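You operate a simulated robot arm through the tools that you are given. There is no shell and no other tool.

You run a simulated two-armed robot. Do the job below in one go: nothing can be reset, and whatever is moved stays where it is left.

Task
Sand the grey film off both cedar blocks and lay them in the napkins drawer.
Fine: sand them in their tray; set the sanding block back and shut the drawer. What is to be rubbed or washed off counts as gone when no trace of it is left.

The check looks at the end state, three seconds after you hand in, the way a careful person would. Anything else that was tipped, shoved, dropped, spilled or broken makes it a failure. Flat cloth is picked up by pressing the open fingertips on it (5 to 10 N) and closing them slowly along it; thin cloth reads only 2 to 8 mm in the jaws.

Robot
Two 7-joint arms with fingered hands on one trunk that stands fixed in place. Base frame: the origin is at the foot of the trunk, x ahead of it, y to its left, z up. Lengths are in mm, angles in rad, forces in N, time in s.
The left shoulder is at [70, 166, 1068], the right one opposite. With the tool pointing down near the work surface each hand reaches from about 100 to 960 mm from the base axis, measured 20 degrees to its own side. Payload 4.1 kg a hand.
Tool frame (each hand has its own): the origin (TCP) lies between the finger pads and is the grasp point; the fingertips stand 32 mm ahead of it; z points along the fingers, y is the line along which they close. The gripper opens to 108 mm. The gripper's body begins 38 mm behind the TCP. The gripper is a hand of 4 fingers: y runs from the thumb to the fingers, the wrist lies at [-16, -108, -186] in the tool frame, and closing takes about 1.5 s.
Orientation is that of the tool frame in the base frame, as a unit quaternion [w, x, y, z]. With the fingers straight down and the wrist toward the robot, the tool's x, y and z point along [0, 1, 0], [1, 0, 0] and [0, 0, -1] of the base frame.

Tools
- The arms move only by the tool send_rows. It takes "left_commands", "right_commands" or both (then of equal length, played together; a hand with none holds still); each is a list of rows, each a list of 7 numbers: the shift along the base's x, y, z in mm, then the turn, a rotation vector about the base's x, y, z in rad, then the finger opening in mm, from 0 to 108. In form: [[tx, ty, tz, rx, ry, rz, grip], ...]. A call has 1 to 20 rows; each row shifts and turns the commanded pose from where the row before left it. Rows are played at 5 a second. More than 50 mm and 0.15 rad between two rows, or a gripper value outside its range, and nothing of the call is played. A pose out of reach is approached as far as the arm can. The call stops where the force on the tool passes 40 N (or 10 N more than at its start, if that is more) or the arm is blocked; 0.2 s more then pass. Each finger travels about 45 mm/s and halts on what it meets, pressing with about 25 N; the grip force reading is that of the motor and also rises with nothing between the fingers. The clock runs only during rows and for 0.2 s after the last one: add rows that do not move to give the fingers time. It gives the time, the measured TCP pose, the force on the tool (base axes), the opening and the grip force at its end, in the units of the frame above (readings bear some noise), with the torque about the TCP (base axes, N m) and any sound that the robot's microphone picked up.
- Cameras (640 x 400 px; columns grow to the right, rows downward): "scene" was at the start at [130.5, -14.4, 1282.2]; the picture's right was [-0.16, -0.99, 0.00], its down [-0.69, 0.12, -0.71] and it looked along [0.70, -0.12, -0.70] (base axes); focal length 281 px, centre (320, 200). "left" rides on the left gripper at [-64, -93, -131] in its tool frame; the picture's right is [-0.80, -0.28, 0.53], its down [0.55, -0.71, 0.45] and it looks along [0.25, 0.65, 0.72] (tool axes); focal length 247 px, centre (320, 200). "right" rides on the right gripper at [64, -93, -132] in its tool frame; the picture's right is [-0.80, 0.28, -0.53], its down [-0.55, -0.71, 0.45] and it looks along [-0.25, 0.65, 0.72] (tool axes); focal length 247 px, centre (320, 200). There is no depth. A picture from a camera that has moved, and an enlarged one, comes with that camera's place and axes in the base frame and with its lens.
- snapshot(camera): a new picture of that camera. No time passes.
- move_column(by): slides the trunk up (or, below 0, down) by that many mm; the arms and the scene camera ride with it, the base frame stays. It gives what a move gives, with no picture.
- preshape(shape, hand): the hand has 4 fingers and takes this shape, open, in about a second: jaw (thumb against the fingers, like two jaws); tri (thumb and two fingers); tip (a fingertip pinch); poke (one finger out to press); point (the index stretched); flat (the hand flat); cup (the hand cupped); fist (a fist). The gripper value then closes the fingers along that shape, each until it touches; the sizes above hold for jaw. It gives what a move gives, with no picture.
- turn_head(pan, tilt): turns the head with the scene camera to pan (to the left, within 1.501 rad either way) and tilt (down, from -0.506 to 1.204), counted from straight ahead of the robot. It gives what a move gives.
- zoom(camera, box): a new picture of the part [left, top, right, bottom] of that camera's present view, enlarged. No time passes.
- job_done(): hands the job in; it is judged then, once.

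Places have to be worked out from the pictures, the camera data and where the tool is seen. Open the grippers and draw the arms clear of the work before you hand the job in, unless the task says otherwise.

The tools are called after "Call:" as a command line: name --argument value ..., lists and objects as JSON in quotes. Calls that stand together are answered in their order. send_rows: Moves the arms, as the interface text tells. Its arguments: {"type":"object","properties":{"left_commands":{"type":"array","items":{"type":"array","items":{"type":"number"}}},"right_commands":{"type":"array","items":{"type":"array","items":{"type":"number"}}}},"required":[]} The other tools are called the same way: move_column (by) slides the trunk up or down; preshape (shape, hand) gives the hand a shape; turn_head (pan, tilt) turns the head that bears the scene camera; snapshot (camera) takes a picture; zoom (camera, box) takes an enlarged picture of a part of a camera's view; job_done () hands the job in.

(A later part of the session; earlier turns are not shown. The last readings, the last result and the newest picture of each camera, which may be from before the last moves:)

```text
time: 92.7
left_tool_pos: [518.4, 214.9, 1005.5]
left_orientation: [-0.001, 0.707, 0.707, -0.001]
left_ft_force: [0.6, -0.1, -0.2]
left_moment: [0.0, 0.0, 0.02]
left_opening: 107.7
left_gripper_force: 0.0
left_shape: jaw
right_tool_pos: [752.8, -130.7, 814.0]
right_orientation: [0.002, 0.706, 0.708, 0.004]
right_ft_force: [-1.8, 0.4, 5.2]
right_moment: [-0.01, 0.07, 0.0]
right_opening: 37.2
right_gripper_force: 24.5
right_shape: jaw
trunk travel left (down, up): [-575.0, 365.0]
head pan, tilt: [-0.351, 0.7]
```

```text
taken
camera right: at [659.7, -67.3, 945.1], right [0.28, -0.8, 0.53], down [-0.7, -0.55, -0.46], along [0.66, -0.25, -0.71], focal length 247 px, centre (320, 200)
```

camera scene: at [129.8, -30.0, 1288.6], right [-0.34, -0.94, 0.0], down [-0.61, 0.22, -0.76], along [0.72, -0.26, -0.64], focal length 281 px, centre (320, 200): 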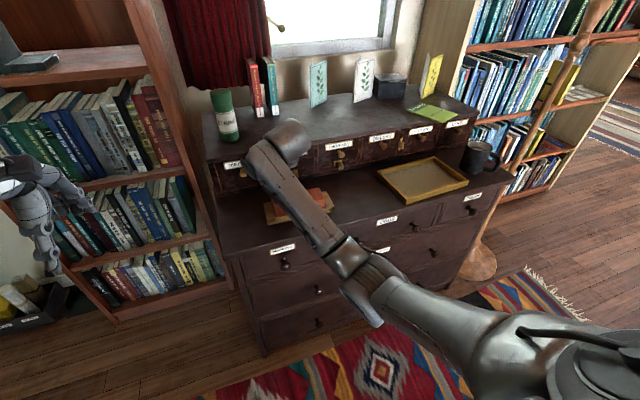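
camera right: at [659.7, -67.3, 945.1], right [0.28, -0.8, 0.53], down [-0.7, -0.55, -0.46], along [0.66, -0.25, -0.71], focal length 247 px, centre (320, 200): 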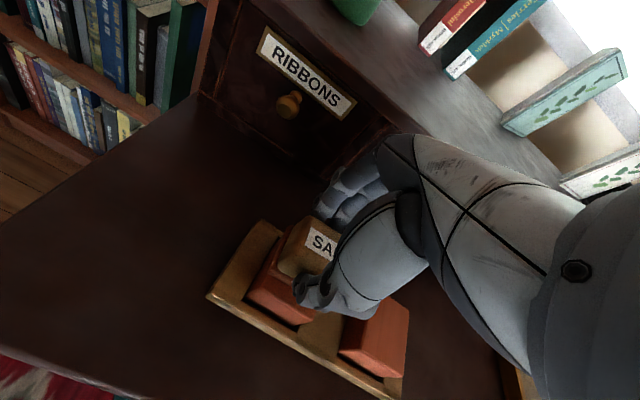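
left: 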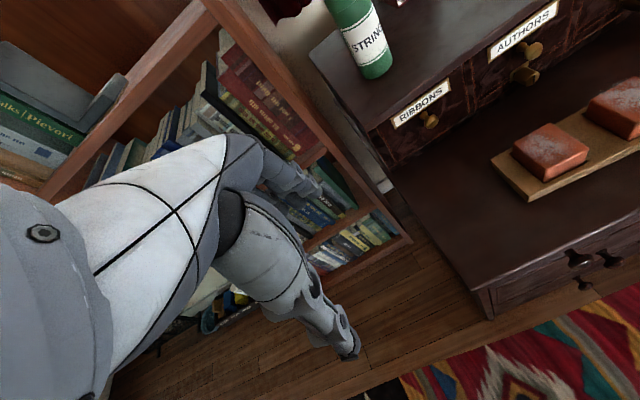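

Block 1's visible top looks clean too. I lift the sanding block and move it right to inspect both blocks.

Call:
send_rows --right_commands '[[0, 0, 20, 0, 0, 0, 20], [0, 0, 40, 0, 0, 0, 20], [-8, -38, 0, 0, 0, 0, 20], [-8, -38, 0, 0, 0, 0, 20], [-8, -38, 0, 0, 0, 0, 20], [-4, -38, 0, 0, 0, 0, 20], [0, -38, 0, 0, 0, 0, 20], [0, -38, 0, 0, 0, 0, 20], [0, 0, 0, 0, 0, 0, 20]]'

Call:
snapshot --camera "scene"

Call:
zoom --camera "scene" --box '[252, 170, 348, 230]'

Call:
snapshot --camera "right"

```text
time: 94.7
left_tool_pos: [519.1, 214.3, 1005.7]
left_orientation: [-0.001, 0.707, 0.707, -0.002]
left_ft_force: [0.1, 0.1, -0.1]
left_moment: [0.0, -0.01, -0.02]
left_opening: 107.8
left_gripper_force: 0.0
left_shape: jaw
right_tool_pos: [726.6, -360.0, 874.5]
right_orientation: [0.001, 0.707, 0.707, 0.004]
right_ft_force: [0.2, 0.4, -0.1]
right_moment: [-0.01, 0.02, -0.05]
right_opening: 37.1
right_gripper_force: 25.1
right_shape: jaw
trunk travel left (down, up): [-575.0, 365.0]
head pan, tilt: [-0.351, 0.7]
```

```text
taken
camera scene: at [129.8, -29.3, 1288.6], right [-0.34, -0.94, 0.0], down [-0.61, 0.22, -0.76], along [0.72, -0.26, -0.64], focal length 281 px, centre (320, 200)
```

scene: 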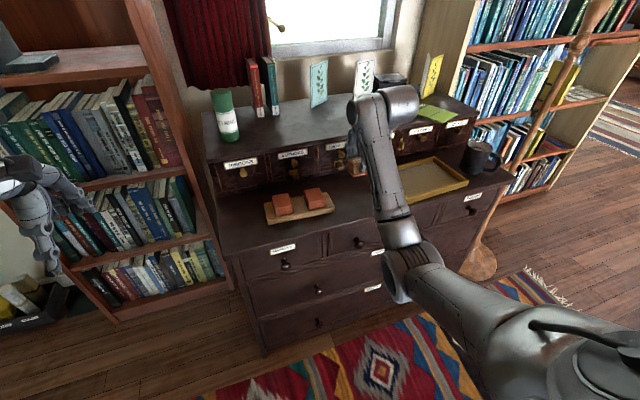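

```text
6.67 times, centred on (300, 200) of scene
camera zoom: at [129.8, -29.3, 1288.6], right [-0.34, -0.94, 0.0], down [-0.61, 0.22, -0.76], along [0.72, -0.26, -0.64], focal length 1872 px, centre (453, 200)
```

zoom: 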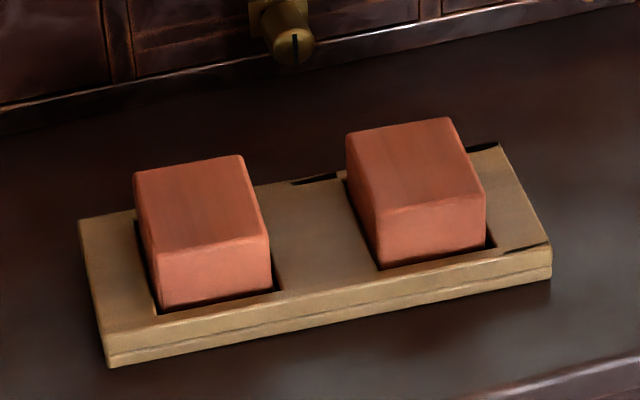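

```text
taken
camera right: at [633.1, -295.5, 1004.8], right [0.28, -0.8, 0.53], down [-0.7, -0.55, -0.45], along [0.65, -0.25, -0.71], focal length 247 px, centre (320, 200)
```

right: 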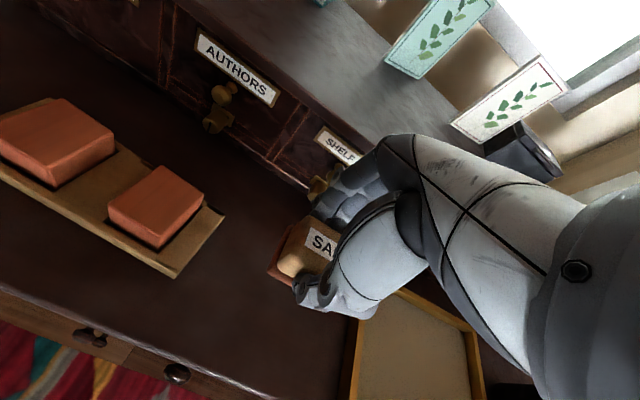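

Both tops look clean. I notice odd dark marks near the tray's back edge, so I zoom in closer.

Call:
zoom --camera "scene" --box '[262, 182, 302, 226]'

Call:
zoom --camera "scene" --box '[294, 180, 338, 220]'

Call:
zoom --camera "right" --box '[0, 80, 128, 200]'

Call:
zoom --camera "right" --box '[96, 150, 240, 290]'

```text
9.09 times, centred on (282, 204) of scene
camera zoom: at [129.8, -29.3, 1288.6], right [-0.34, -0.94, 0.0], down [-0.61, 0.22, -0.76], along [0.72, -0.26, -0.64], focal length 2553 px, centre (666, 164)
```

zoom: 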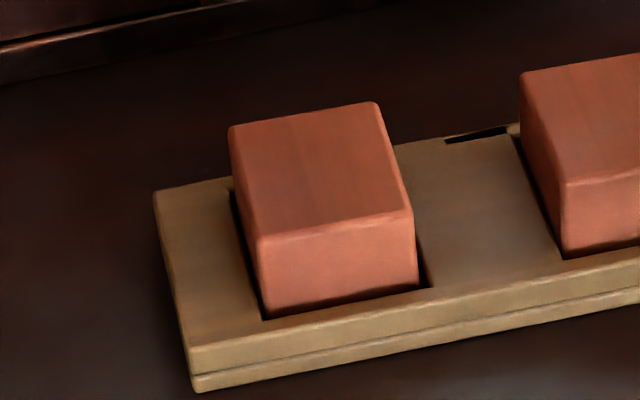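

```text
10.00 times, centred on (316, 200) of scene
camera zoom: at [129.8, -29.3, 1288.6], right [-0.34, -0.94, 0.0], down [-0.61, 0.22, -0.76], along [0.72, -0.26, -0.64], focal length 2808 px, centre (360, 200)
```

zoom: 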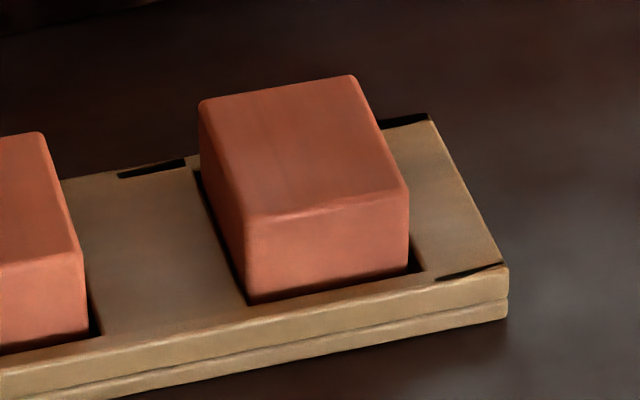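

```text
3.33 times, centred on (64, 140) of right
camera zoom: at [633.1, -295.5, 1004.8], right [0.28, -0.8, 0.53], down [-0.7, -0.55, -0.45], along [0.65, -0.25, -0.71], focal length 823 px, centre (1173, 400)
```

zoom: 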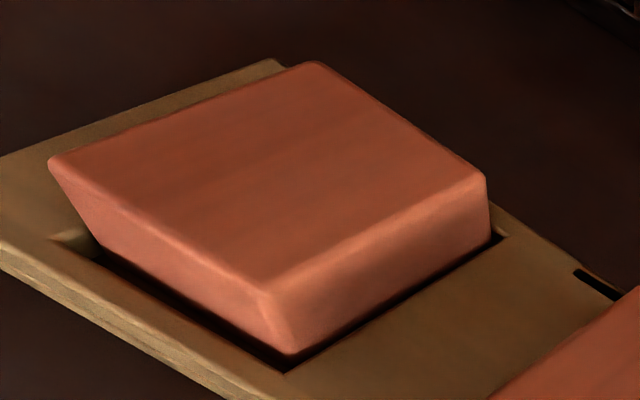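

```text
2.86 times, centred on (168, 220) of right
camera zoom: at [633.1, -295.5, 1004.8], right [0.28, -0.8, 0.53], down [-0.7, -0.55, -0.45], along [0.65, -0.25, -0.71], focal length 706 px, centre (754, 143)
```

zoom: 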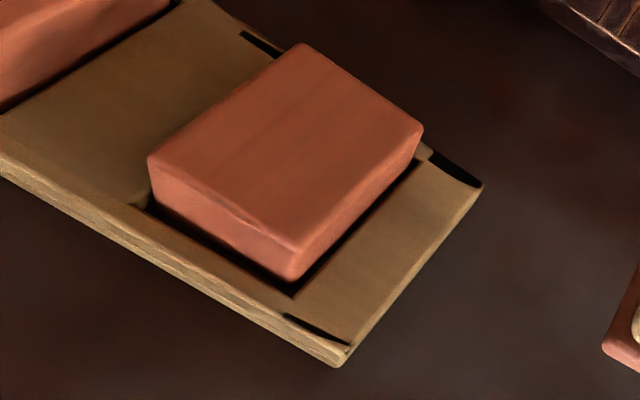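

The blocks are clean. I now return the sanding block to its place, pad centre ≈(723.5,-368), lowering to just above the worktop first.

Call:
send_rows --right_commands '[[-1, 1.7, -20, 0, 0, 0, 20], [0, 0, -30, 0, 0, 0, 20], [0, 0, -30, 0, 0, 0, 20], [0, 0, -18, 0, 0, 0, 20], [0, 0, 0, 0, 0, 0, 20], [0, 0, 0, 0, 0, 0, 20]]'

Call:
snapshot --camera "right"

Call:
zoom --camera "scene" --box '[252, 130, 412, 230]'

```text
time: 96.1
left_tool_pos: [520.4, 214.1, 1005.9]
left_orientation: [-0.001, 0.707, 0.707, -0.001]
left_ft_force: [0.3, 0.2, 0.5]
left_moment: [-0.02, 0.02, -0.01]
left_opening: 107.4
left_gripper_force: 0.0
left_shape: jaw
right_tool_pos: [724.8, -357.0, 775.9]
right_orientation: [0.001, 0.707, 0.707, 0.003]
right_ft_force: [0.2, 0.0, -0.8]
right_moment: [0.01, 0.0, -0.02]
right_opening: 36.7
right_gripper_force: 25.2
right_shape: jaw
trunk travel left (down, up): [-575.0, 365.0]
head pan, tilt: [-0.351, 0.7]
```

```text
taken
camera right: at [631.9, -293.8, 906.1], right [0.28, -0.8, 0.53], down [-0.7, -0.55, -0.45], along [0.65, -0.25, -0.71], focal length 247 px, centre (320, 200)
```

right: 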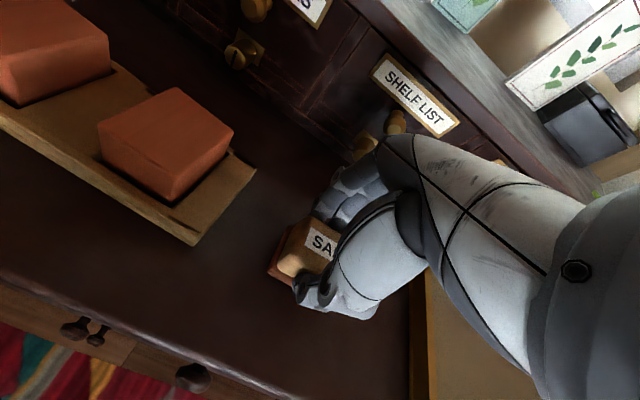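

```text
4.00 times, centred on (332, 180) of scene
camera zoom: at [129.9, -30.2, 1288.6], right [-0.34, -0.94, 0.0], down [-0.61, 0.22, -0.76], along [0.72, -0.26, -0.64], focal length 1123 px, centre (272, 280)
```

zoom: 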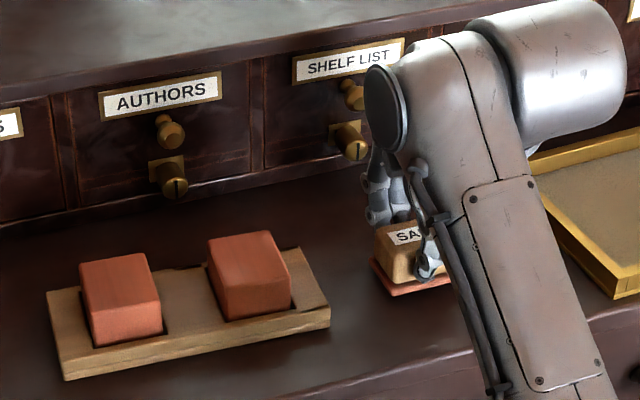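

The pad hovers ~9 mm above the worktop over its old spot. I lower in small steps until it touches.

Call:
send_rows --right_commands '[[0, 0, -4, 0, 0, 0, 20], [0, 0, -3, 0, 0, 0, 20], [0, 0, 0, 0, 0, 0, 20]]'

Call:
send_rows --right_commands '[[0, 0, -1.5, 0, 0, 0, 20], [0, 0, 0, 0, 0, 0, 20]]'

```text
time: 96.9
left_tool_pos: [519.8, 213.8, 1006.5]
left_orientation: [-0.001, 0.707, 0.707, -0.001]
left_ft_force: [0.0, -0.1, 0.3]
left_moment: [-0.01, -0.01, -0.01]
left_opening: 107.7
left_gripper_force: 0.1
left_shape: jaw
right_tool_pos: [725.1, -357.0, 769.4]
right_orientation: [0.001, 0.707, 0.707, 0.003]
right_ft_force: [0.2, 0.0, -0.2]
right_moment: [0.0, 0.01, 0.0]
right_opening: 37.1
right_gripper_force: 25.2
right_shape: jaw
trunk travel left (down, up): [-575.0, 365.0]
head pan, tilt: [-0.351, 0.7]
```

```text
time: 97.5
left_tool_pos: [519.0, 214.4, 1005.7]
left_orientation: [-0.002, 0.707, 0.708, -0.001]
left_ft_force: [0.3, 0.6, -0.6]
left_moment: [0.02, 0.0, -0.02]
left_opening: 107.7
left_gripper_force: 0.0
left_shape: jaw
right_tool_pos: [725.0, -356.9, 769.2]
right_orientation: [0.001, 0.707, 0.708, 0.003]
right_ft_force: [-0.1, -0.4, 0.0]
right_moment: [-0.01, 0.02, 0.0]
right_opening: 36.9
right_gripper_force: 24.6
right_shape: jaw
trunk travel left (down, up): [-575.0, 365.0]
head pan, tilt: [-0.351, 0.7]
```

No contact yet at z≈769. I continue down in 1 mm steps.

Call:
send_rows --right_commands '[[0, 0, -1.5, 0, 0, 0, 20], [0, 0, 0, 0, 0, 0, 20]]'

Call:
send_rows --right_commands '[[0, 0, -1.2, 0, 0, 0, 20], [0, 0, 0, 0, 0, 0, 20]]'

```text
time: 98.1
left_tool_pos: [519.2, 213.9, 1004.8]
left_orientation: [-0.001, 0.707, 0.708, 0.0]
left_ft_force: [0.3, -0.1, -1.1]
left_moment: [-0.02, -0.02, -0.02]
left_opening: 107.8
left_gripper_force: 0.1
left_shape: jaw
right_tool_pos: [724.7, -356.8, 766.5]
right_orientation: [0.002, 0.707, 0.707, 0.004]
right_ft_force: [-0.8, -0.2, 3.6]
right_moment: [-0.01, -0.07, -0.01]
right_opening: 37.1
right_gripper_force: 24.7
right_shape: jaw
trunk travel left (down, up): [-575.0, 365.0]
head pan, tilt: [-0.351, 0.7]
```

```text
time: 98.7
left_tool_pos: [519.3, 215.7, 1005.7]
left_orientation: [0.0, 0.707, 0.707, -0.001]
left_ft_force: [0.0, -0.2, -0.5]
left_moment: [0.0, 0.01, 0.0]
left_opening: 107.6
left_gripper_force: 0.1
left_shape: jaw
right_tool_pos: [724.9, -356.9, 767.2]
right_orientation: [0.003, 0.707, 0.707, 0.005]
right_ft_force: [2.8, -1.0, 10.3]
right_moment: [-0.05, -0.11, 0.03]
right_opening: 37.0
right_gripper_force: 25.4
right_shape: jaw
trunk travel left (down, up): [-575.0, 365.0]
head pan, tilt: [-0.351, 0.7]
```

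The pad rests on the worktop (10 N). I relieve the press by 1.5 mm and open the fingers gradually.

Call:
send_rows --right_commands '[[0, 0, 1.5, 0, 0, 0, 30], [0, 0, 0, 0, 0, 0, 40], [0, 0, 0, 0, 0, 0, 50], [0, 0, 0, 0, 0, 0, 65], [0, 0, 0, 0, 0, 0, 85], [0, 0, 0, 0, 0, 0, 108], [0, 0, 0, 0, 0, 0, 108], [0, 0, 0, 0, 0, 0, 108]]'

Call:
zoom --camera "scene" --box '[300, 130, 428, 230]'

Call:
snapshot --camera "right"

```text
time: 100.5
left_tool_pos: [520.0, 213.8, 1007.6]
left_orientation: [-0.001, 0.707, 0.707, -0.001]
left_ft_force: [-0.7, -0.9, -0.5]
left_moment: [0.01, 0.04, 0.01]
left_opening: 107.5
left_gripper_force: 0.1
left_shape: jaw
right_tool_pos: [724.9, -356.6, 766.4]
right_orientation: [0.002, 0.707, 0.707, 0.004]
right_ft_force: [-0.3, 0.2, -0.4]
right_moment: [0.01, 0.01, -0.03]
right_opening: 107.8
right_gripper_force: 0.1
right_shape: jaw
trunk travel left (down, up): [-575.0, 365.0]
head pan, tilt: [-0.351, 0.7]
```

```text
4.00 times, centred on (364, 180) of scene
camera zoom: at [129.7, -30.1, 1288.6], right [-0.34, -0.94, 0.0], down [-0.61, 0.22, -0.76], along [0.72, -0.26, -0.64], focal length 1123 px, centre (144, 280)
```

zoom: 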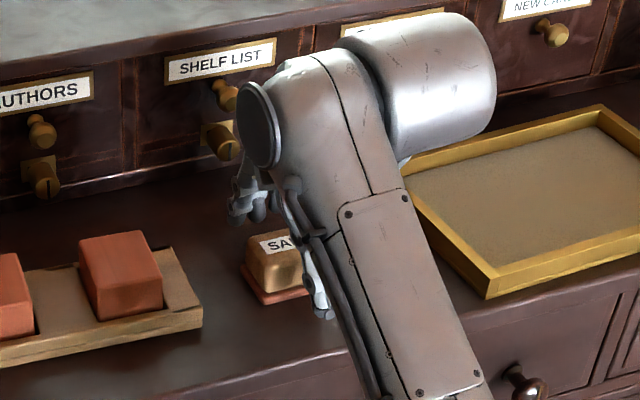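

```text
taken
camera right: at [631.2, -293.9, 896.9], right [0.28, -0.8, 0.53], down [-0.7, -0.55, -0.45], along [0.65, -0.25, -0.71], focal length 247 px, centre (320, 200)
```

right: 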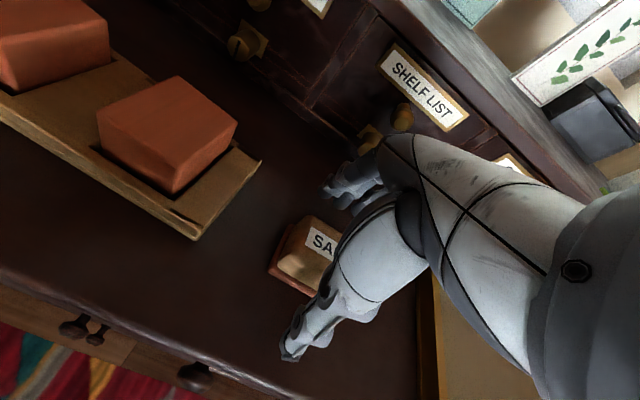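

Released. I lift straight up and retract the right hand to in front of the dresser, then check the scene.

Call:
send_rows --right_commands '[[0, 0, 33, 0, 0, 0, 108], [0, 0, 34, 0, 0, 0, 108], [0, 0, 34, 0, 0, 0, 108], [0, 0, 33, 0, 0, 0, 108], [-35, -10, 0, 0, 0, 0, 108], [-35, -10, 0, 0, 0, 0, 108], [-35, -10, 0, 0, 0, 0, 108], [-35, -10, 0, 0, 0, 0, 108], [-35, -10, 0, 0, 0, 0, 108], [-35, -10, 0, 0, 0, 0, 108], [-35, -10, 0, 0, 0, 0, 108], [0, 0, 0, 0, 0, 0, 108]]'

Call:
snapshot --camera "scene"

Call:
zoom --camera "scene" --box '[252, 160, 372, 235]'

Call:
zoom --camera "scene" --box '[220, 220, 380, 320]'

```text
time: 103.1
left_tool_pos: [520.5, 214.4, 1005.8]
left_orientation: [-0.001, 0.707, 0.707, -0.002]
left_ft_force: [0.7, 0.2, -0.2]
left_moment: [-0.01, 0.03, 0.0]
left_opening: 107.7
left_gripper_force: 0.1
left_shape: jaw
right_tool_pos: [480.9, -426.7, 900.6]
right_orientation: [0.001, 0.707, 0.707, 0.003]
right_ft_force: [-0.2, 0.2, 0.0]
right_moment: [0.0, 0.0, -0.02]
right_opening: 107.7
right_gripper_force: 0.1
right_shape: jaw
trunk travel left (down, up): [-575.0, 365.0]
head pan, tilt: [-0.351, 0.7]
```

```text
taken
camera scene: at [130.5, -29.7, 1288.5], right [-0.34, -0.94, 0.0], down [-0.61, 0.22, -0.76], along [0.72, -0.26, -0.64], focal length 281 px, centre (320, 200)
```

scene: 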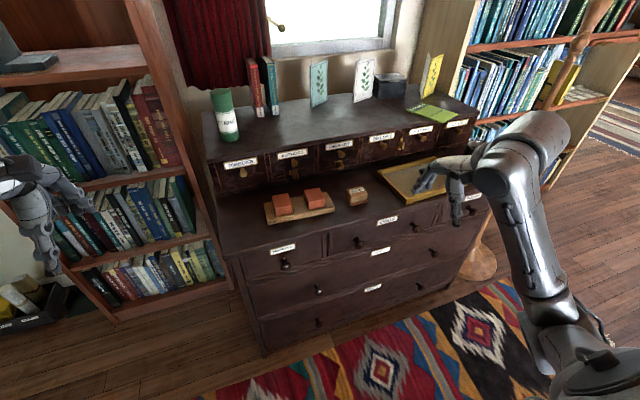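

```text
5.33 times, centred on (312, 198) of scene
camera zoom: at [130.5, -29.7, 1288.5], right [-0.34, -0.94, 0.0], down [-0.61, 0.22, -0.76], along [0.72, -0.26, -0.64], focal length 1498 px, centre (363, 213)
```

zoom: 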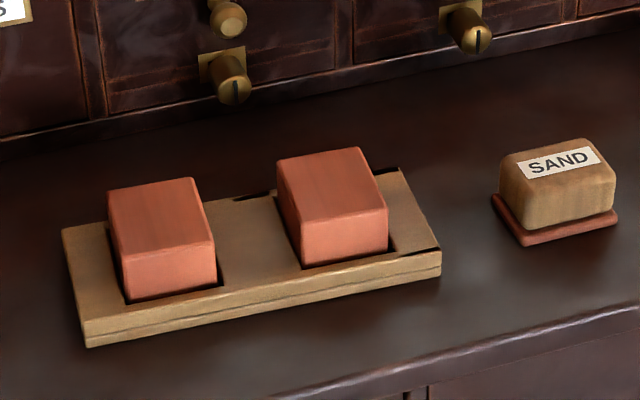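

```text
4.00 times, centred on (300, 270) of scene
camera zoom: at [130.5, -29.7, 1288.5], right [-0.34, -0.94, 0.0], down [-0.61, 0.22, -0.76], along [0.72, -0.26, -0.64], focal length 1123 px, centre (400, -80)
```

zoom: 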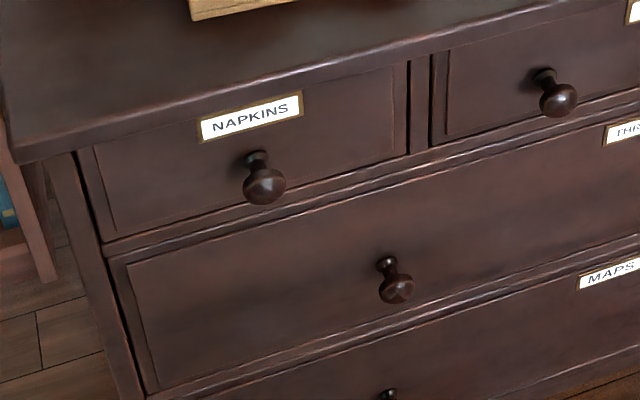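

Sanding block is back on its spot and the tray hasn't shifted. The knob ball is at about (636,-110,614) and the drawer face at x≈664. I'll reorient the right hand to close sideways and point forward-down, in free space before the dresser.

Call:
send_rows --right_commands '[[-3, 8, -10, 0, 0, 0.1428, 108], [-3, 8, -10, 0, 0, 0.1428, 108], [-3, 8, -10, 0, 0, 0.1428, 108], [-3, 8, -10, 0, 0, 0.1428, 108], [-3, 8, -10, 0, 0, 0.1428, 108], [-3, 8, -10, 0, 0, 0.1428, 108], [-3, 8, -10, 0, 0, 0.1428, 108], [-3, 8, -10, 0, 0, 0.1428, 108], [-3, 8, -10, 0, 0, 0.1428, 108], [-3, 8, -10, 0, 0, 0.1428, 108], [0, 0, 0, 0, 0, 0.1428, 108], [0, 0, 0, 0, 0, 0, 108]]'

Call:
send_rows --right_commands '[[0, 8, -10, 0, -0.135, 0, 108], [0, 8, -10, 0, -0.135, 0, 108], [0, 8, -10, 0, -0.135, 0, 108], [0, 8, -10, 0, -0.135, 0, 108], [0, 8, -10, 0, -0.135, 0, 108], [0, 8, -10, 0, -0.135, 0, 108], [0, 8, -10, 0, -0.135, 0, 108], [0, 8, -10, 0, -0.135, 0, 108], [0, 8, -10, 0, -0.135, 0, 108], [0, 0, 0, 0, 0, 0, 108]]'

Call:
snapshot --camera "scene"

Call:
snapshot --camera "right"

```text
time: 105.7
left_tool_pos: [519.2, 213.6, 1005.9]
left_orientation: [-0.001, 0.707, 0.707, 0.0]
left_ft_force: [0.8, 0.2, 0.5]
left_moment: [-0.02, 0.03, 0.01]
left_opening: 107.4
left_gripper_force: 0.1
left_shape: jaw
right_tool_pos: [448.6, -347.2, 800.7]
right_orientation: [-0.002, -0.001, 1.0, 0.003]
right_ft_force: [0.4, 0.7, -0.7]
right_moment: [0.0, -0.02, 0.02]
right_opening: 107.9
right_gripper_force: 0.0
right_shape: jaw
trunk travel left (down, up): [-575.0, 365.0]
head pan, tilt: [-0.351, 0.7]
```

```text
time: 107.9
left_tool_pos: [519.5, 214.7, 1004.8]
left_orientation: [-0.001, 0.708, 0.706, -0.001]
left_ft_force: [0.2, -0.3, -0.3]
left_moment: [-0.01, 0.0, 0.03]
left_opening: 107.6
left_gripper_force: 0.0
left_shape: jaw
right_tool_pos: [449.9, -273.7, 709.9]
right_orientation: [0.57, -0.003, 0.822, 0.003]
right_ft_force: [0.7, -0.1, 0.2]
right_moment: [-0.01, 0.03, 0.0]
right_opening: 107.8
right_gripper_force: 0.1
right_shape: jaw
trunk travel left (down, up): [-575.0, 365.0]
head pan, tilt: [-0.351, 0.7]
```

```text
taken
camera scene: at [129.6, -30.1, 1288.6], right [-0.34, -0.94, 0.0], down [-0.61, 0.22, -0.76], along [0.72, -0.26, -0.64], focal length 281 px, centre (320, 200)
```

scene: 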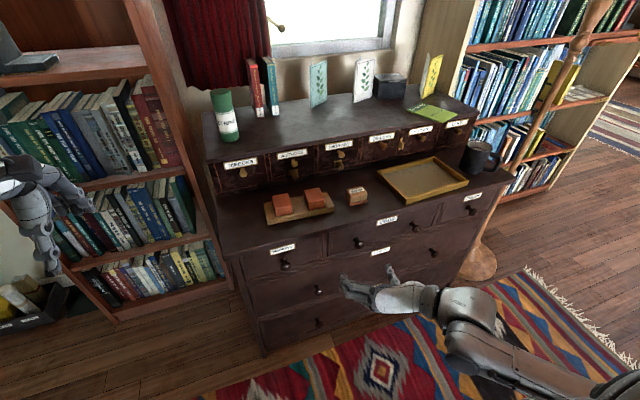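

```text
taken
camera right: at [304.4, -369.0, 695.5], right [-0.22, 0.28, 0.93], down [0.62, -0.7, 0.36], along [0.76, 0.66, -0.02], focal length 247 px, centre (320, 200)
```

right: 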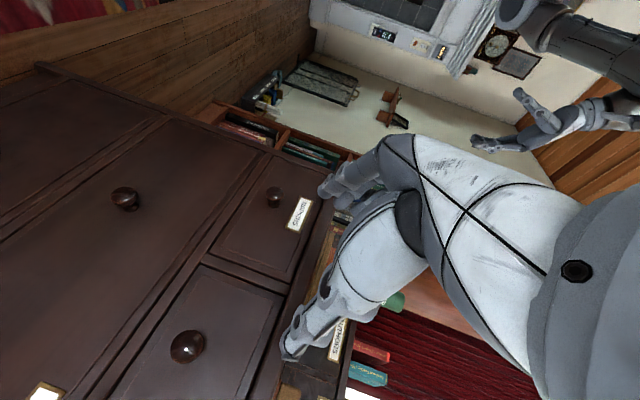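

The hand points forward (70° from vertical) and its camera confirms the knob at ≈(636,-111,613). I move to a pre-grasp pose in front of the knob.

Call:
send_rows --right_commands '[[16, 33, -20, 0, 0, 0, 90], [16, 33, -20, 0, 0, 0, 80], [16, 33, -19, 0, 0, 0, 80], [16, 32, -19, 0, 0, 0, 80], [16, 32, -19, 0, 0, 0, 80], [0, 0, 0, 0, 0, 0, 80], [0, 0, 0, 0, 0, 0, 80]]'

Call:
snapshot --camera "right"

Call:
turn_head --pan -0.2 --tilt 0.85

Call:
snapshot --camera "scene"

```text
time: 109.5
left_tool_pos: [520.2, 213.7, 1004.9]
left_orientation: [-0.001, 0.707, 0.707, -0.002]
left_ft_force: [0.8, -0.4, 0.1]
left_moment: [-0.01, -0.03, 0.04]
left_opening: 107.7
left_gripper_force: 0.1
left_shape: jaw
right_tool_pos: [531.2, -111.7, 613.4]
right_orientation: [0.569, -0.002, 0.822, 0.003]
right_ft_force: [0.1, -0.6, 0.1]
right_moment: [-0.03, 0.0, 0.01]
right_opening: 80.1
right_gripper_force: 0.1
right_shape: jaw
trunk travel left (down, up): [-575.0, 365.0]
head pan, tilt: [-0.351, 0.7]
```

```text
taken
camera right: at [385.6, -205.5, 598.7], right [-0.22, 0.28, 0.93], down [0.62, -0.7, 0.35], along [0.76, 0.66, -0.02], focal length 247 px, centre (320, 200)
```

right: 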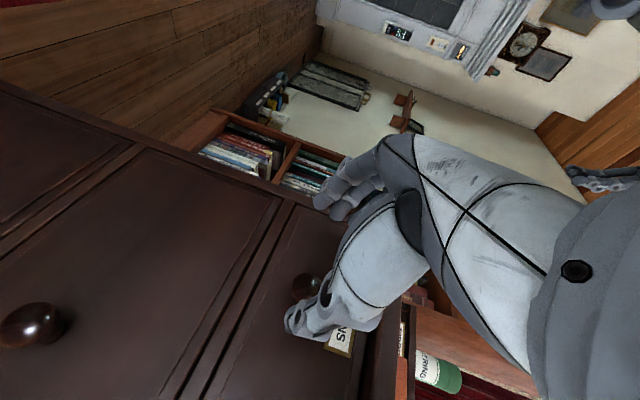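

```text
time: 110.2
left_tool_pos: [519.2, 214.0, 1004.9]
left_orientation: [-0.001, 0.707, 0.707, -0.001]
left_ft_force: [0.7, -0.3, 0.0]
left_moment: [0.01, -0.02, 0.0]
left_opening: 107.6
left_gripper_force: 0.1
left_shape: jaw
right_tool_pos: [531.0, -111.3, 613.9]
right_orientation: [0.569, -0.002, 0.822, 0.003]
right_ft_force: [-0.4, -0.2, -1.1]
right_moment: [0.0, -0.01, 0.02]
right_opening: 80.1
right_gripper_force: 0.2
right_shape: jaw
trunk travel left (down, up): [-575.0, 365.0]
head pan, tilt: [-0.201, 0.85]
```

```text
taken
camera scene: at [126.4, -16.6, 1276.4], right [-0.2, -0.98, 0.0], down [-0.74, 0.15, -0.66], along [0.65, -0.13, -0.75], focal length 281 px, centre (320, 200)
```

scene: 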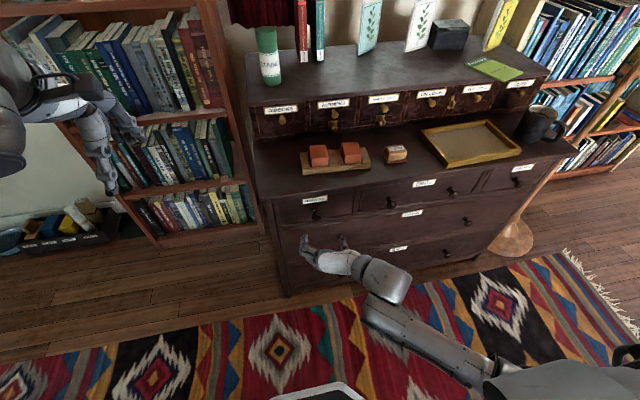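

The hand is in front of the knob. I zoom to check alignment in the scene camera.

Call:
zoom --camera "scene" --box '[270, 190, 398, 290]'

Call:
zoom --camera "right" --box '[240, 160, 400, 360]'

```text
4.00 times, centred on (334, 240) of scene
camera zoom: at [126.4, -16.6, 1276.4], right [-0.2, -0.98, 0.0], down [-0.74, 0.15, -0.66], along [0.65, -0.13, -0.75], focal length 1123 px, centre (264, 40)
```

zoom: 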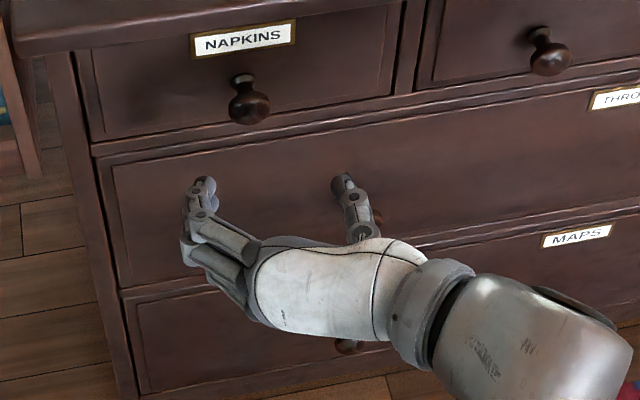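

```text
2.00 times, centred on (320, 260) of right
camera zoom: at [385.3, -205.8, 598.8], right [-0.22, 0.28, 0.93], down [0.62, -0.7, 0.35], along [0.76, 0.66, -0.02], focal length 494 px, centre (320, 80)
```

zoom: 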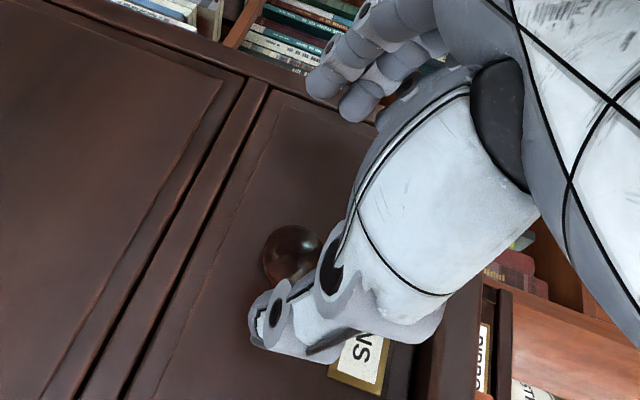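

Fingers straddle the knob line (thumb y≈-161, fingers y≈-66). I shift 3 mm left, 2 mm up, and advance toward the knob.

Call:
send_rows --right_commands '[[25, 3, 2, 0, 0, 0, 80], [25, 0, 0, 0, 0, 0, 80], [20, 0, 0, 0, 0, 0, 80], [0, 0, 0, 0, 0, 0, 80], [0, 0, 0, 0, 0, 0, 80]]'

Call:
zoom --camera "scene" --box '[270, 190, 398, 290]'

Call:
zoom --camera "right" --box '[240, 160, 400, 360]'

```text
time: 111.4
left_tool_pos: [519.6, 215.1, 1005.4]
left_orientation: [-0.001, 0.707, 0.707, -0.001]
left_ft_force: [0.4, 0.4, -0.4]
left_moment: [-0.03, -0.01, 0.01]
left_opening: 107.7
left_gripper_force: 0.0
left_shape: jaw
right_tool_pos: [600.3, -109.1, 616.3]
right_orientation: [0.569, -0.003, 0.823, 0.004]
right_ft_force: [0.0, -0.5, -0.5]
right_moment: [-0.01, -0.02, 0.0]
right_opening: 80.3
right_gripper_force: 0.1
right_shape: jaw
trunk travel left (down, up): [-575.0, 365.0]
head pan, tilt: [-0.201, 0.85]
```

```text
4.00 times, centred on (334, 240) of scene
camera zoom: at [126.7, -16.4, 1276.3], right [-0.2, -0.98, 0.0], down [-0.74, 0.15, -0.66], along [0.65, -0.13, -0.75], focal length 1123 px, centre (264, 40)
```

zoom: 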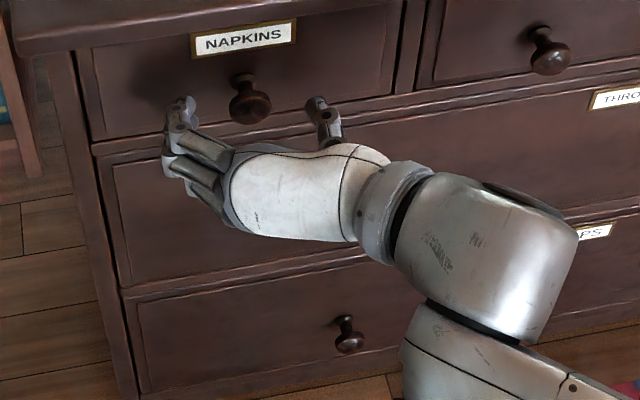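

```text
2.00 times, centred on (320, 260) of right
camera zoom: at [455.3, -202.9, 600.9], right [-0.22, 0.28, 0.94], down [0.62, -0.7, 0.35], along [0.76, 0.65, -0.02], focal length 494 px, centre (320, 80)
```

zoom: 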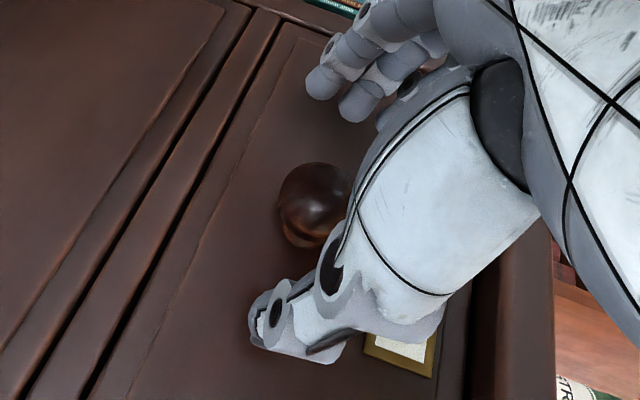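

The ball is centred between thumb and fingers. I advance 13 mm more and close on it.

Call:
send_rows --right_commands '[[7, 0, 0, 0, 0, 0, 80], [6, 0, 0, 0, 0, 0, 80], [0, 0, 0, 0, 0, 0, 70], [0, 0, 0, 0, 0, 0, 60], [0, 0, 0, 0, 0, 0, 50], [0, 0, 0, 0, 0, 0, 40], [0, 0, 0, 0, 0, 0, 30], [0, 0, 0, 0, 0, 0, 15], [0, 0, 0, 0, 0, 0, 15], [0, 0, 0, 0, 0, 0, 15], [0, 0, 0, 0, 0, 0, 15]]'

Call:
zoom --camera "scene" --box '[270, 190, 398, 290]'

Call:
zoom --camera "right" --box '[240, 160, 400, 360]'

```text
time: 113.8
left_tool_pos: [520.3, 214.9, 1006.3]
left_orientation: [-0.001, 0.707, 0.707, -0.002]
left_ft_force: [0.6, 0.9, -0.9]
left_moment: [-0.03, 0.0, -0.02]
left_opening: 107.6
left_gripper_force: 0.0
left_shape: jaw
right_tool_pos: [613.1, -109.2, 614.8]
right_orientation: [0.569, -0.003, 0.822, 0.003]
right_ft_force: [2.2, -2.6, -1.9]
right_moment: [0.06, 0.03, -0.02]
right_opening: 21.5
right_gripper_force: 25.1
right_shape: jaw
trunk travel left (down, up): [-575.0, 365.0]
head pan, tilt: [-0.201, 0.85]
```

```text
4.00 times, centred on (334, 240) of scene
camera zoom: at [126.9, -16.8, 1276.3], right [-0.2, -0.98, 0.0], down [-0.74, 0.15, -0.66], along [0.65, -0.13, -0.75], focal length 1123 px, centre (264, 40)
```

zoom: 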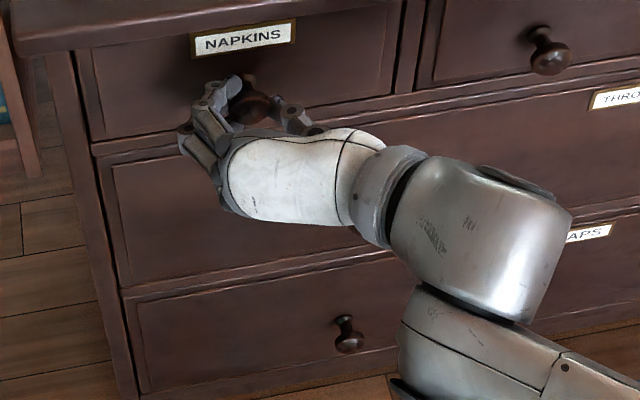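

```text
2.00 times, centred on (320, 260) of right
camera zoom: at [467.7, -203.9, 600.5], right [-0.22, 0.28, 0.94], down [0.62, -0.7, 0.35], along [0.76, 0.65, -0.02], focal length 494 px, centre (320, 80)
```

zoom: 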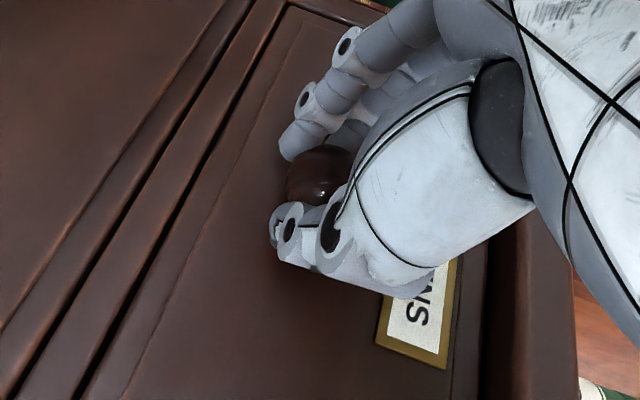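

The fingers have closed around the knob (21.5 mm, 25 N). I pull gently toward the robot and watch the force.

Call:
send_rows --right_commands '[[-5, 0, 0, 0, 0, 0, 15], [-8, 0, 0, 0, 0, 0, 15], [-8, 0, 0, 0, 0, 0, 15], [-8, 0, 0, 0, 0, 0, 15]]'

Call:
zoom --camera "scene" --box '[270, 190, 398, 290]'

```text
time: 114.8
left_tool_pos: [520.1, 214.2, 1005.9]
left_orientation: [-0.001, 0.707, 0.708, -0.002]
left_ft_force: [-0.7, 0.4, -0.7]
left_moment: [0.04, 0.0, -0.02]
left_opening: 107.5
left_gripper_force: 0.0
left_shape: jaw
right_tool_pos: [583.8, -108.9, 614.8]
right_orientation: [0.568, -0.003, 0.823, 0.003]
right_ft_force: [1.7, -4.5, -3.9]
right_moment: [0.03, 0.04, -0.12]
right_opening: 21.3
right_gripper_force: 24.9
right_shape: jaw
trunk travel left (down, up): [-575.0, 365.0]
head pan, tilt: [-0.201, 0.85]
```

```text
4.00 times, centred on (334, 240) of scene
camera zoom: at [126.6, -17.0, 1276.3], right [-0.2, -0.98, 0.0], down [-0.74, 0.15, -0.66], along [0.65, -0.13, -0.75], focal length 1123 px, centre (264, 40)
```

zoom: 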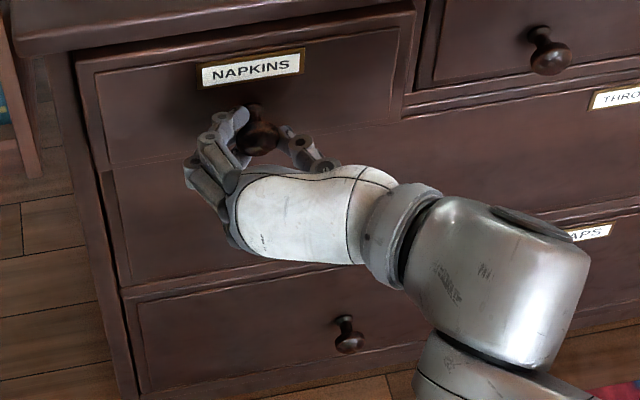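

The drawer slides with little force. I pull a further 150 mm.

Call:
send_rows --right_commands '[[-14, 0, 0, 0, 0, 0, 15], [-15, 0, 0, 0, 0, 0, 15], [-15, 0, 0, 0, 0, 0, 15], [-15, 0, 0, 0, 0, 0, 15], [-15, 0, 0, 0, 0, 0, 15], [-15, 0, 0, 0, 0, 0, 15], [-15, 0, 0, 0, 0, 0, 15], [-15, 0, 0, 0, 0, 0, 15], [-15, 0, 0, 0, 0, 0, 15], [-14, 0, 0, 0, 0, 0, 15], [0, 0, 0, 0, 0, 0, 15]]'

Call:
snapshot --camera "scene"

```text
time: 117.2
left_tool_pos: [520.3, 213.7, 1004.5]
left_orientation: [-0.001, 0.707, 0.707, -0.001]
left_ft_force: [0.4, -0.3, 1.3]
left_moment: [-0.02, 0.01, -0.02]
left_opening: 107.7
left_gripper_force: 0.1
left_shape: jaw
right_tool_pos: [435.4, -109.9, 615.5]
right_orientation: [0.568, -0.002, 0.823, 0.003]
right_ft_force: [0.3, -7.0, -8.8]
right_moment: [-0.04, 0.16, -0.19]
right_opening: 21.4
right_gripper_force: 24.9
right_shape: jaw
trunk travel left (down, up): [-575.0, 365.0]
head pan, tilt: [-0.201, 0.85]
```

```text
taken
camera scene: at [127.2, -17.4, 1276.3], right [-0.2, -0.98, 0.0], down [-0.74, 0.15, -0.66], along [0.65, -0.13, -0.75], focal length 281 px, centre (320, 200)
```

scene: 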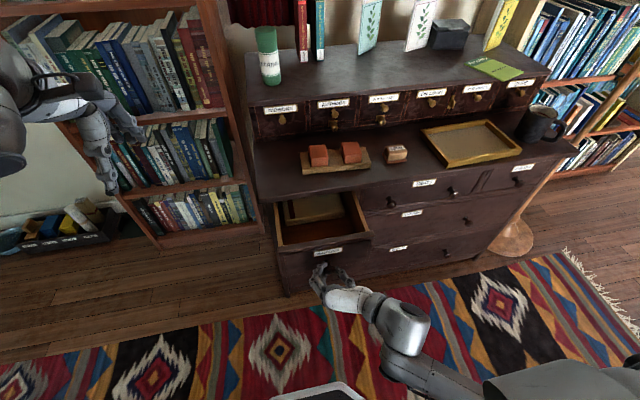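

The drawer is out by about 178 mm, with something inside at the back. I zoom in to see the interior.

Call:
zoom --camera "scene" --box '[260, 170, 388, 290]'

```text
3.33 times, centred on (324, 230) of scene
camera zoom: at [127.2, -17.4, 1276.3], right [-0.2, -0.98, 0.0], down [-0.74, 0.15, -0.66], along [0.65, -0.13, -0.75], focal length 936 px, centre (307, 100)
```

zoom: 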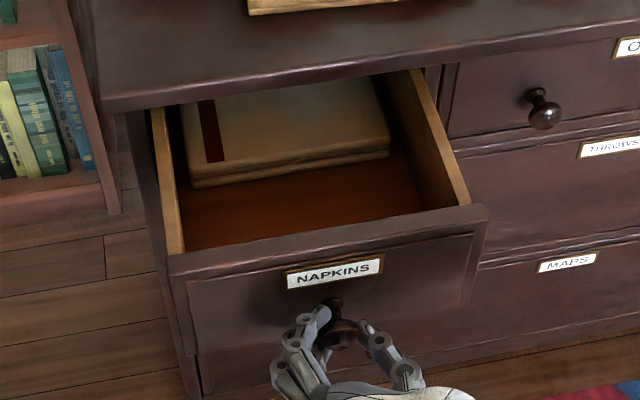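

The drawer holds a napkin stack at the back (front edge now ≈x 640) with free floor in front of it. I pull 30 mm more, gently, for better hand clearance.

Call:
send_rows --right_commands '[[-8, 0, 0, 0, 0, 0, 15], [-8, 0, 0, 0, 0, 0, 15], [-8, 0, 0, 0, 0, 0, 15], [-6, 0, 0, 0, 0, 0, 15], [0, 0, 0, 0, 0, 0, 15]]'

Call:
zoom --camera "scene" --box '[260, 170, 388, 290]'

```text
time: 118.4
left_tool_pos: [520.3, 214.3, 1006.0]
left_orientation: [-0.001, 0.707, 0.707, -0.002]
left_ft_force: [-0.5, 0.5, -0.4]
left_moment: [-0.01, -0.01, 0.0]
left_opening: 107.4
left_gripper_force: 0.1
left_shape: jaw
right_tool_pos: [406.8, -110.2, 614.6]
right_orientation: [0.569, -0.003, 0.822, 0.003]
right_ft_force: [1.5, -6.7, -8.0]
right_moment: [0.01, 0.14, -0.13]
right_opening: 21.2
right_gripper_force: 25.0
right_shape: jaw
trunk travel left (down, up): [-575.0, 365.0]
head pan, tilt: [-0.201, 0.85]
```

```text
3.33 times, centred on (324, 230) of scene
camera zoom: at [127.1, -17.4, 1276.3], right [-0.2, -0.98, 0.0], down [-0.74, 0.15, -0.66], along [0.65, -0.13, -0.75], focal length 936 px, centre (307, 100)
```

zoom: 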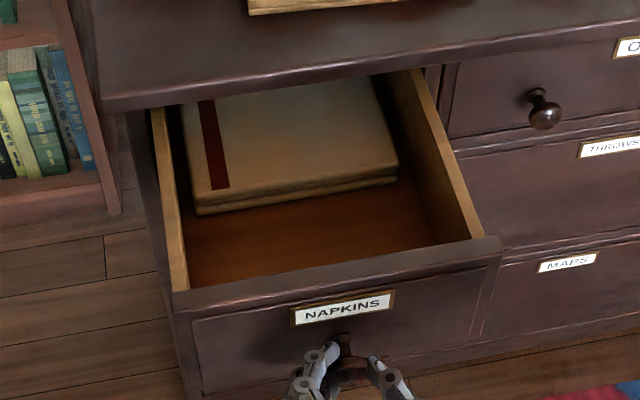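

The drawer is out ~206 mm. I open the fingers, back off, and rise clear of the drawer.

Call:
send_rows --right_commands '[[0, 0, 0, 0, 0, 0, 25], [0, 0, 0, 0, 0, 0, 35], [0, 0, 0, 0, 0, 0, 50], [0, 0, 0, 0, 0, 0, 70], [0, 0, 0, 0, 0, 0, 85], [0, 0, 0, 0, 0, 0, 85], [-10, 0, 0, 0, 0, 0, 85], [-15, 0, 0, 0, 0, 0, 85], [-10, 0, 0, 0, 0, 0, 85], [0, 0, 0, 0, 0, 0, 85]]'

Call:
zoom --camera "scene" --box '[260, 170, 388, 290]'

```text
time: 120.6
left_tool_pos: [519.4, 215.1, 1006.5]
left_orientation: [-0.001, 0.707, 0.707, -0.001]
left_ft_force: [0.2, 0.9, -0.4]
left_moment: [-0.01, -0.02, 0.0]
left_opening: 107.5
left_gripper_force: 0.0
left_shape: jaw
right_tool_pos: [370.7, -108.5, 615.4]
right_orientation: [0.569, -0.002, 0.822, 0.003]
right_ft_force: [-0.3, -0.8, 0.0]
right_moment: [0.0, 0.01, 0.0]
right_opening: 85.0
right_gripper_force: 0.1
right_shape: jaw
trunk travel left (down, up): [-575.0, 365.0]
head pan, tilt: [-0.201, 0.85]
```

```text
3.33 times, centred on (324, 230) of scene
camera zoom: at [126.5, -16.5, 1276.4], right [-0.2, -0.98, 0.0], down [-0.74, 0.15, -0.66], along [0.65, -0.13, -0.75], focal length 936 px, centre (307, 100)
```

zoom: 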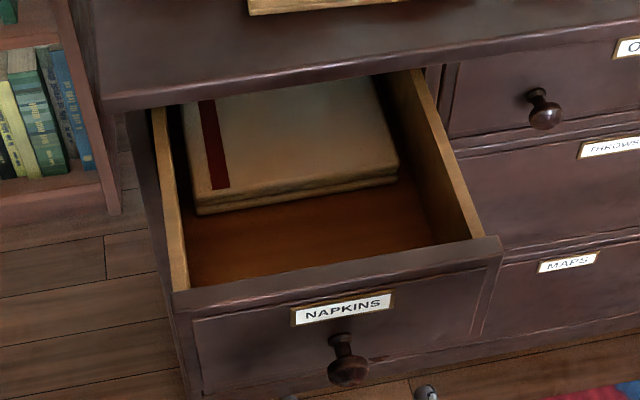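

The drawer stays open and the hand is free. I rise straight up, then turn the hand back to pointing down with yaw zero.

Call:
send_rows --right_commands '[[-5, -5, 38, 0, 0, 0, 85], [0, -5, 38, 0, 0, 0, 85], [0, -5, 38, 0, 0, 0, 85], [0, -5, 38, 0, 0, 0, 85], [0, -10, 38, 0, 0, 0, 85], [0, -10, 38, 0, 0, 0, 85], [0, -10, 38, 0, 0, 0, 85], [0, 0, 10, 0, 0, 0, 85], [0, 0, 0, 0, 0, 0, 85]]'

Call:
send_rows --right_commands '[[5, -8, 0, 0, 0.135, 0, 108], [5, -8, 0, 0, 0.135, 0, 108], [5, -8, 0, 0, 0.135, 0, 108], [5, -8, 0, 0, 0.135, 0, 108], [5, -8, 0, 0, 0.135, 0, 108], [5, -8, 0, 0, 0.135, 0, 108], [5, -8, 0, 0, 0.135, 0, 108], [5, -8, 0, 0, 0.135, 0, 108], [5, -8, 0, 0, 0.135, 0, 108], [0, 0, 0, 0, 0, 0, 108]]'

Call:
send_rows --right_commands '[[8, 0, 0, 0, 0, -0.1428, 108], [8, 0, 0, 0, 0, -0.1428, 108], [8, 0, 0, 0, 0, -0.1428, 108], [8, 0, 0, 0, 0, -0.1428, 108], [8, 0, 0, 0, 0, -0.1428, 108], [8, 0, 0, 0, 0, -0.1428, 108], [8, 0, 0, 0, 0, -0.1428, 108], [8, 0, 0, 0, 0, -0.1428, 108], [8, 0, 0, 0, 0, -0.1428, 108], [8, 0, 0, 0, 0, -0.1428, 108], [0, 0, 0, 0, 0, -0.1428, 108], [0, 0, 0, 0, 0, -0.05, 108], [0, 0, 0, 0, 0, 0, 108]]'

Call:
snapshot --camera "scene"

```text
time: 122.6
left_tool_pos: [520.1, 214.0, 1007.1]
left_orientation: [-0.001, 0.707, 0.707, 0.0]
left_ft_force: [-0.8, -0.1, 0.2]
left_moment: [0.02, -0.04, 0.02]
left_opening: 108.0
left_gripper_force: 0.0
left_shape: jaw
right_tool_pos: [362.7, -121.4, 782.0]
right_orientation: [0.565, -0.01, 0.825, 0.009]
right_ft_force: [0.6, -0.7, 0.3]
right_moment: [0.0, -0.01, -0.01]
right_opening: 85.1
right_gripper_force: 0.1
right_shape: jaw
right hand out of reach, approached as far as the arm can: row 5, 6, 7, 8
trunk travel left (down, up): [-575.0, 365.0]
head pan, tilt: [-0.201, 0.85]
```

```text
time: 124.8
left_tool_pos: [519.3, 215.1, 1006.3]
left_orientation: [0.0, 0.708, 0.707, -0.002]
left_ft_force: [-1.2, -0.2, -0.2]
left_moment: [-0.01, -0.02, -0.03]
left_opening: 107.6
left_gripper_force: 0.0
left_shape: jaw
right_tool_pos: [378.6, -140.8, 772.3]
right_orientation: [0.116, 0.003, 0.992, 0.049]
right_ft_force: [0.0, -0.5, -0.5]
right_moment: [0.04, 0.04, 0.02]
right_opening: 107.8
right_gripper_force: 0.0
right_shape: jaw
right hand out of reach, approached as far as the arm can: row 1, 2, 3
trunk travel left (down, up): [-575.0, 365.0]
head pan, tilt: [-0.201, 0.85]
```

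```text
time: 127.6
left_tool_pos: [519.6, 215.2, 1006.3]
left_orientation: [-0.002, 0.708, 0.707, -0.002]
left_ft_force: [-0.1, 0.2, 0.0]
left_moment: [-0.03, 0.05, -0.02]
left_opening: 107.5
left_gripper_force: 0.1
left_shape: jaw
right_tool_pos: [466.8, -139.4, 763.0]
right_orientation: [0.116, 0.72, 0.682, -0.051]
right_ft_force: [-0.1, 1.1, 0.1]
right_moment: [0.03, 0.0, 0.0]
right_opening: 107.8
right_gripper_force: 0.1
right_shape: jaw
right hand out of reach, approached as far as the arm can: row 6, 7
trunk travel left (down, up): [-575.0, 365.0]
head pan, tilt: [-0.201, 0.85]
```

```text
taken
camera scene: at [126.4, -15.9, 1276.4], right [-0.2, -0.98, 0.0], down [-0.74, 0.15, -0.66], along [0.65, -0.13, -0.75], focal length 281 px, centre (320, 200)
```

scene: 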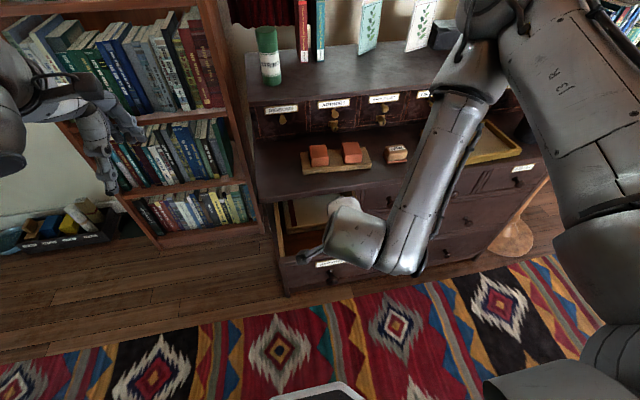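

The arm slipped back into the elbow-high posture when the hand came close to the body. The hand is clear above the drawer; I'll repeat the unfolding: up and right, straightening the tool orientation, then out to the right side.

Call:
send_rows --right_commands '[[0, -15, 35, 0, 0, 0, 108], [0, -15, 35, 0, 0, 0, 108], [0, -20, 35, 0, 0, 0, 108], [0, -35, 5, 0.06, 0.0214, 0, 108], [0, -35, 0, 0.06, 0.0214, 0, 108], [0, -35, 0, 0.06, 0.0214, 0, 108], [0, -35, 0, 0.06, 0.0214, 0, 108], [0, -35, 0, 0, 0, 0, 108], [0, -35, 0, 0, 0, 0, 108], [0, 0, 0, 0, 0, 0, 108]]'

Call:
send_rows --right_commands '[[-18, -40, 0, 0, 0, -0.12, 108], [-18, -40, 0, 0, 0, -0.12, 108], [-18, -40, 0, 0, 0, -0.12, 108], [-18, -40, 0, 0, 0, -0.12, 108], [-18, -40, 0, 0, 0, -0.12, 108], [-18, -40, 0, 0, 0, -0.12, 108], [-18, -40, 0, 0, 0, -0.12, 108], [-18, -40, 0, 0, 0, -0.12, 108], [-18, -40, 0, 0, 0, -0.12, 108], [-18, -40, 0, 0, 0, -0.12, 108], [0, 0, 0, 0, 0, 0, 108]]'

```text
time: 129.8
left_tool_pos: [520.0, 215.4, 1005.4]
left_orientation: [-0.002, 0.706, 0.708, 0.0]
left_ft_force: [-0.4, 1.1, -0.8]
left_moment: [0.0, 0.0, -0.02]
left_opening: 107.8
left_gripper_force: 0.0
left_shape: jaw
right_tool_pos: [518.9, -387.5, 849.2]
right_orientation: [0.0, 0.726, 0.688, 0.0]
right_ft_force: [1.2, 0.3, -0.5]
right_moment: [0.0, 0.01, 0.01]
right_opening: 107.7
right_gripper_force: 0.0
right_shape: jaw
right hand out of reach, approached as far as the arm can: row 1, 2, 3, 4
trunk travel left (down, up): [-575.0, 365.0]
head pan, tilt: [-0.201, 0.85]
```

```text
time: 132.2
left_tool_pos: [519.4, 214.1, 1005.4]
left_orientation: [-0.002, 0.708, 0.707, -0.001]
left_ft_force: [0.0, 0.3, -0.1]
left_moment: [-0.01, 0.0, -0.01]
left_opening: 107.8
left_gripper_force: 0.0
left_shape: jaw
right_tool_pos: [338.2, -787.2, 851.3]
right_orientation: [0.0, 0.988, 0.157, 0.001]
right_ft_force: [0.8, 0.9, 0.2]
right_moment: [-0.04, 0.0, -0.02]
right_opening: 107.8
right_gripper_force: 0.0
right_shape: jaw
trunk travel left (down, up): [-575.0, 365.0]
head pan, tilt: [-0.201, 0.85]
```

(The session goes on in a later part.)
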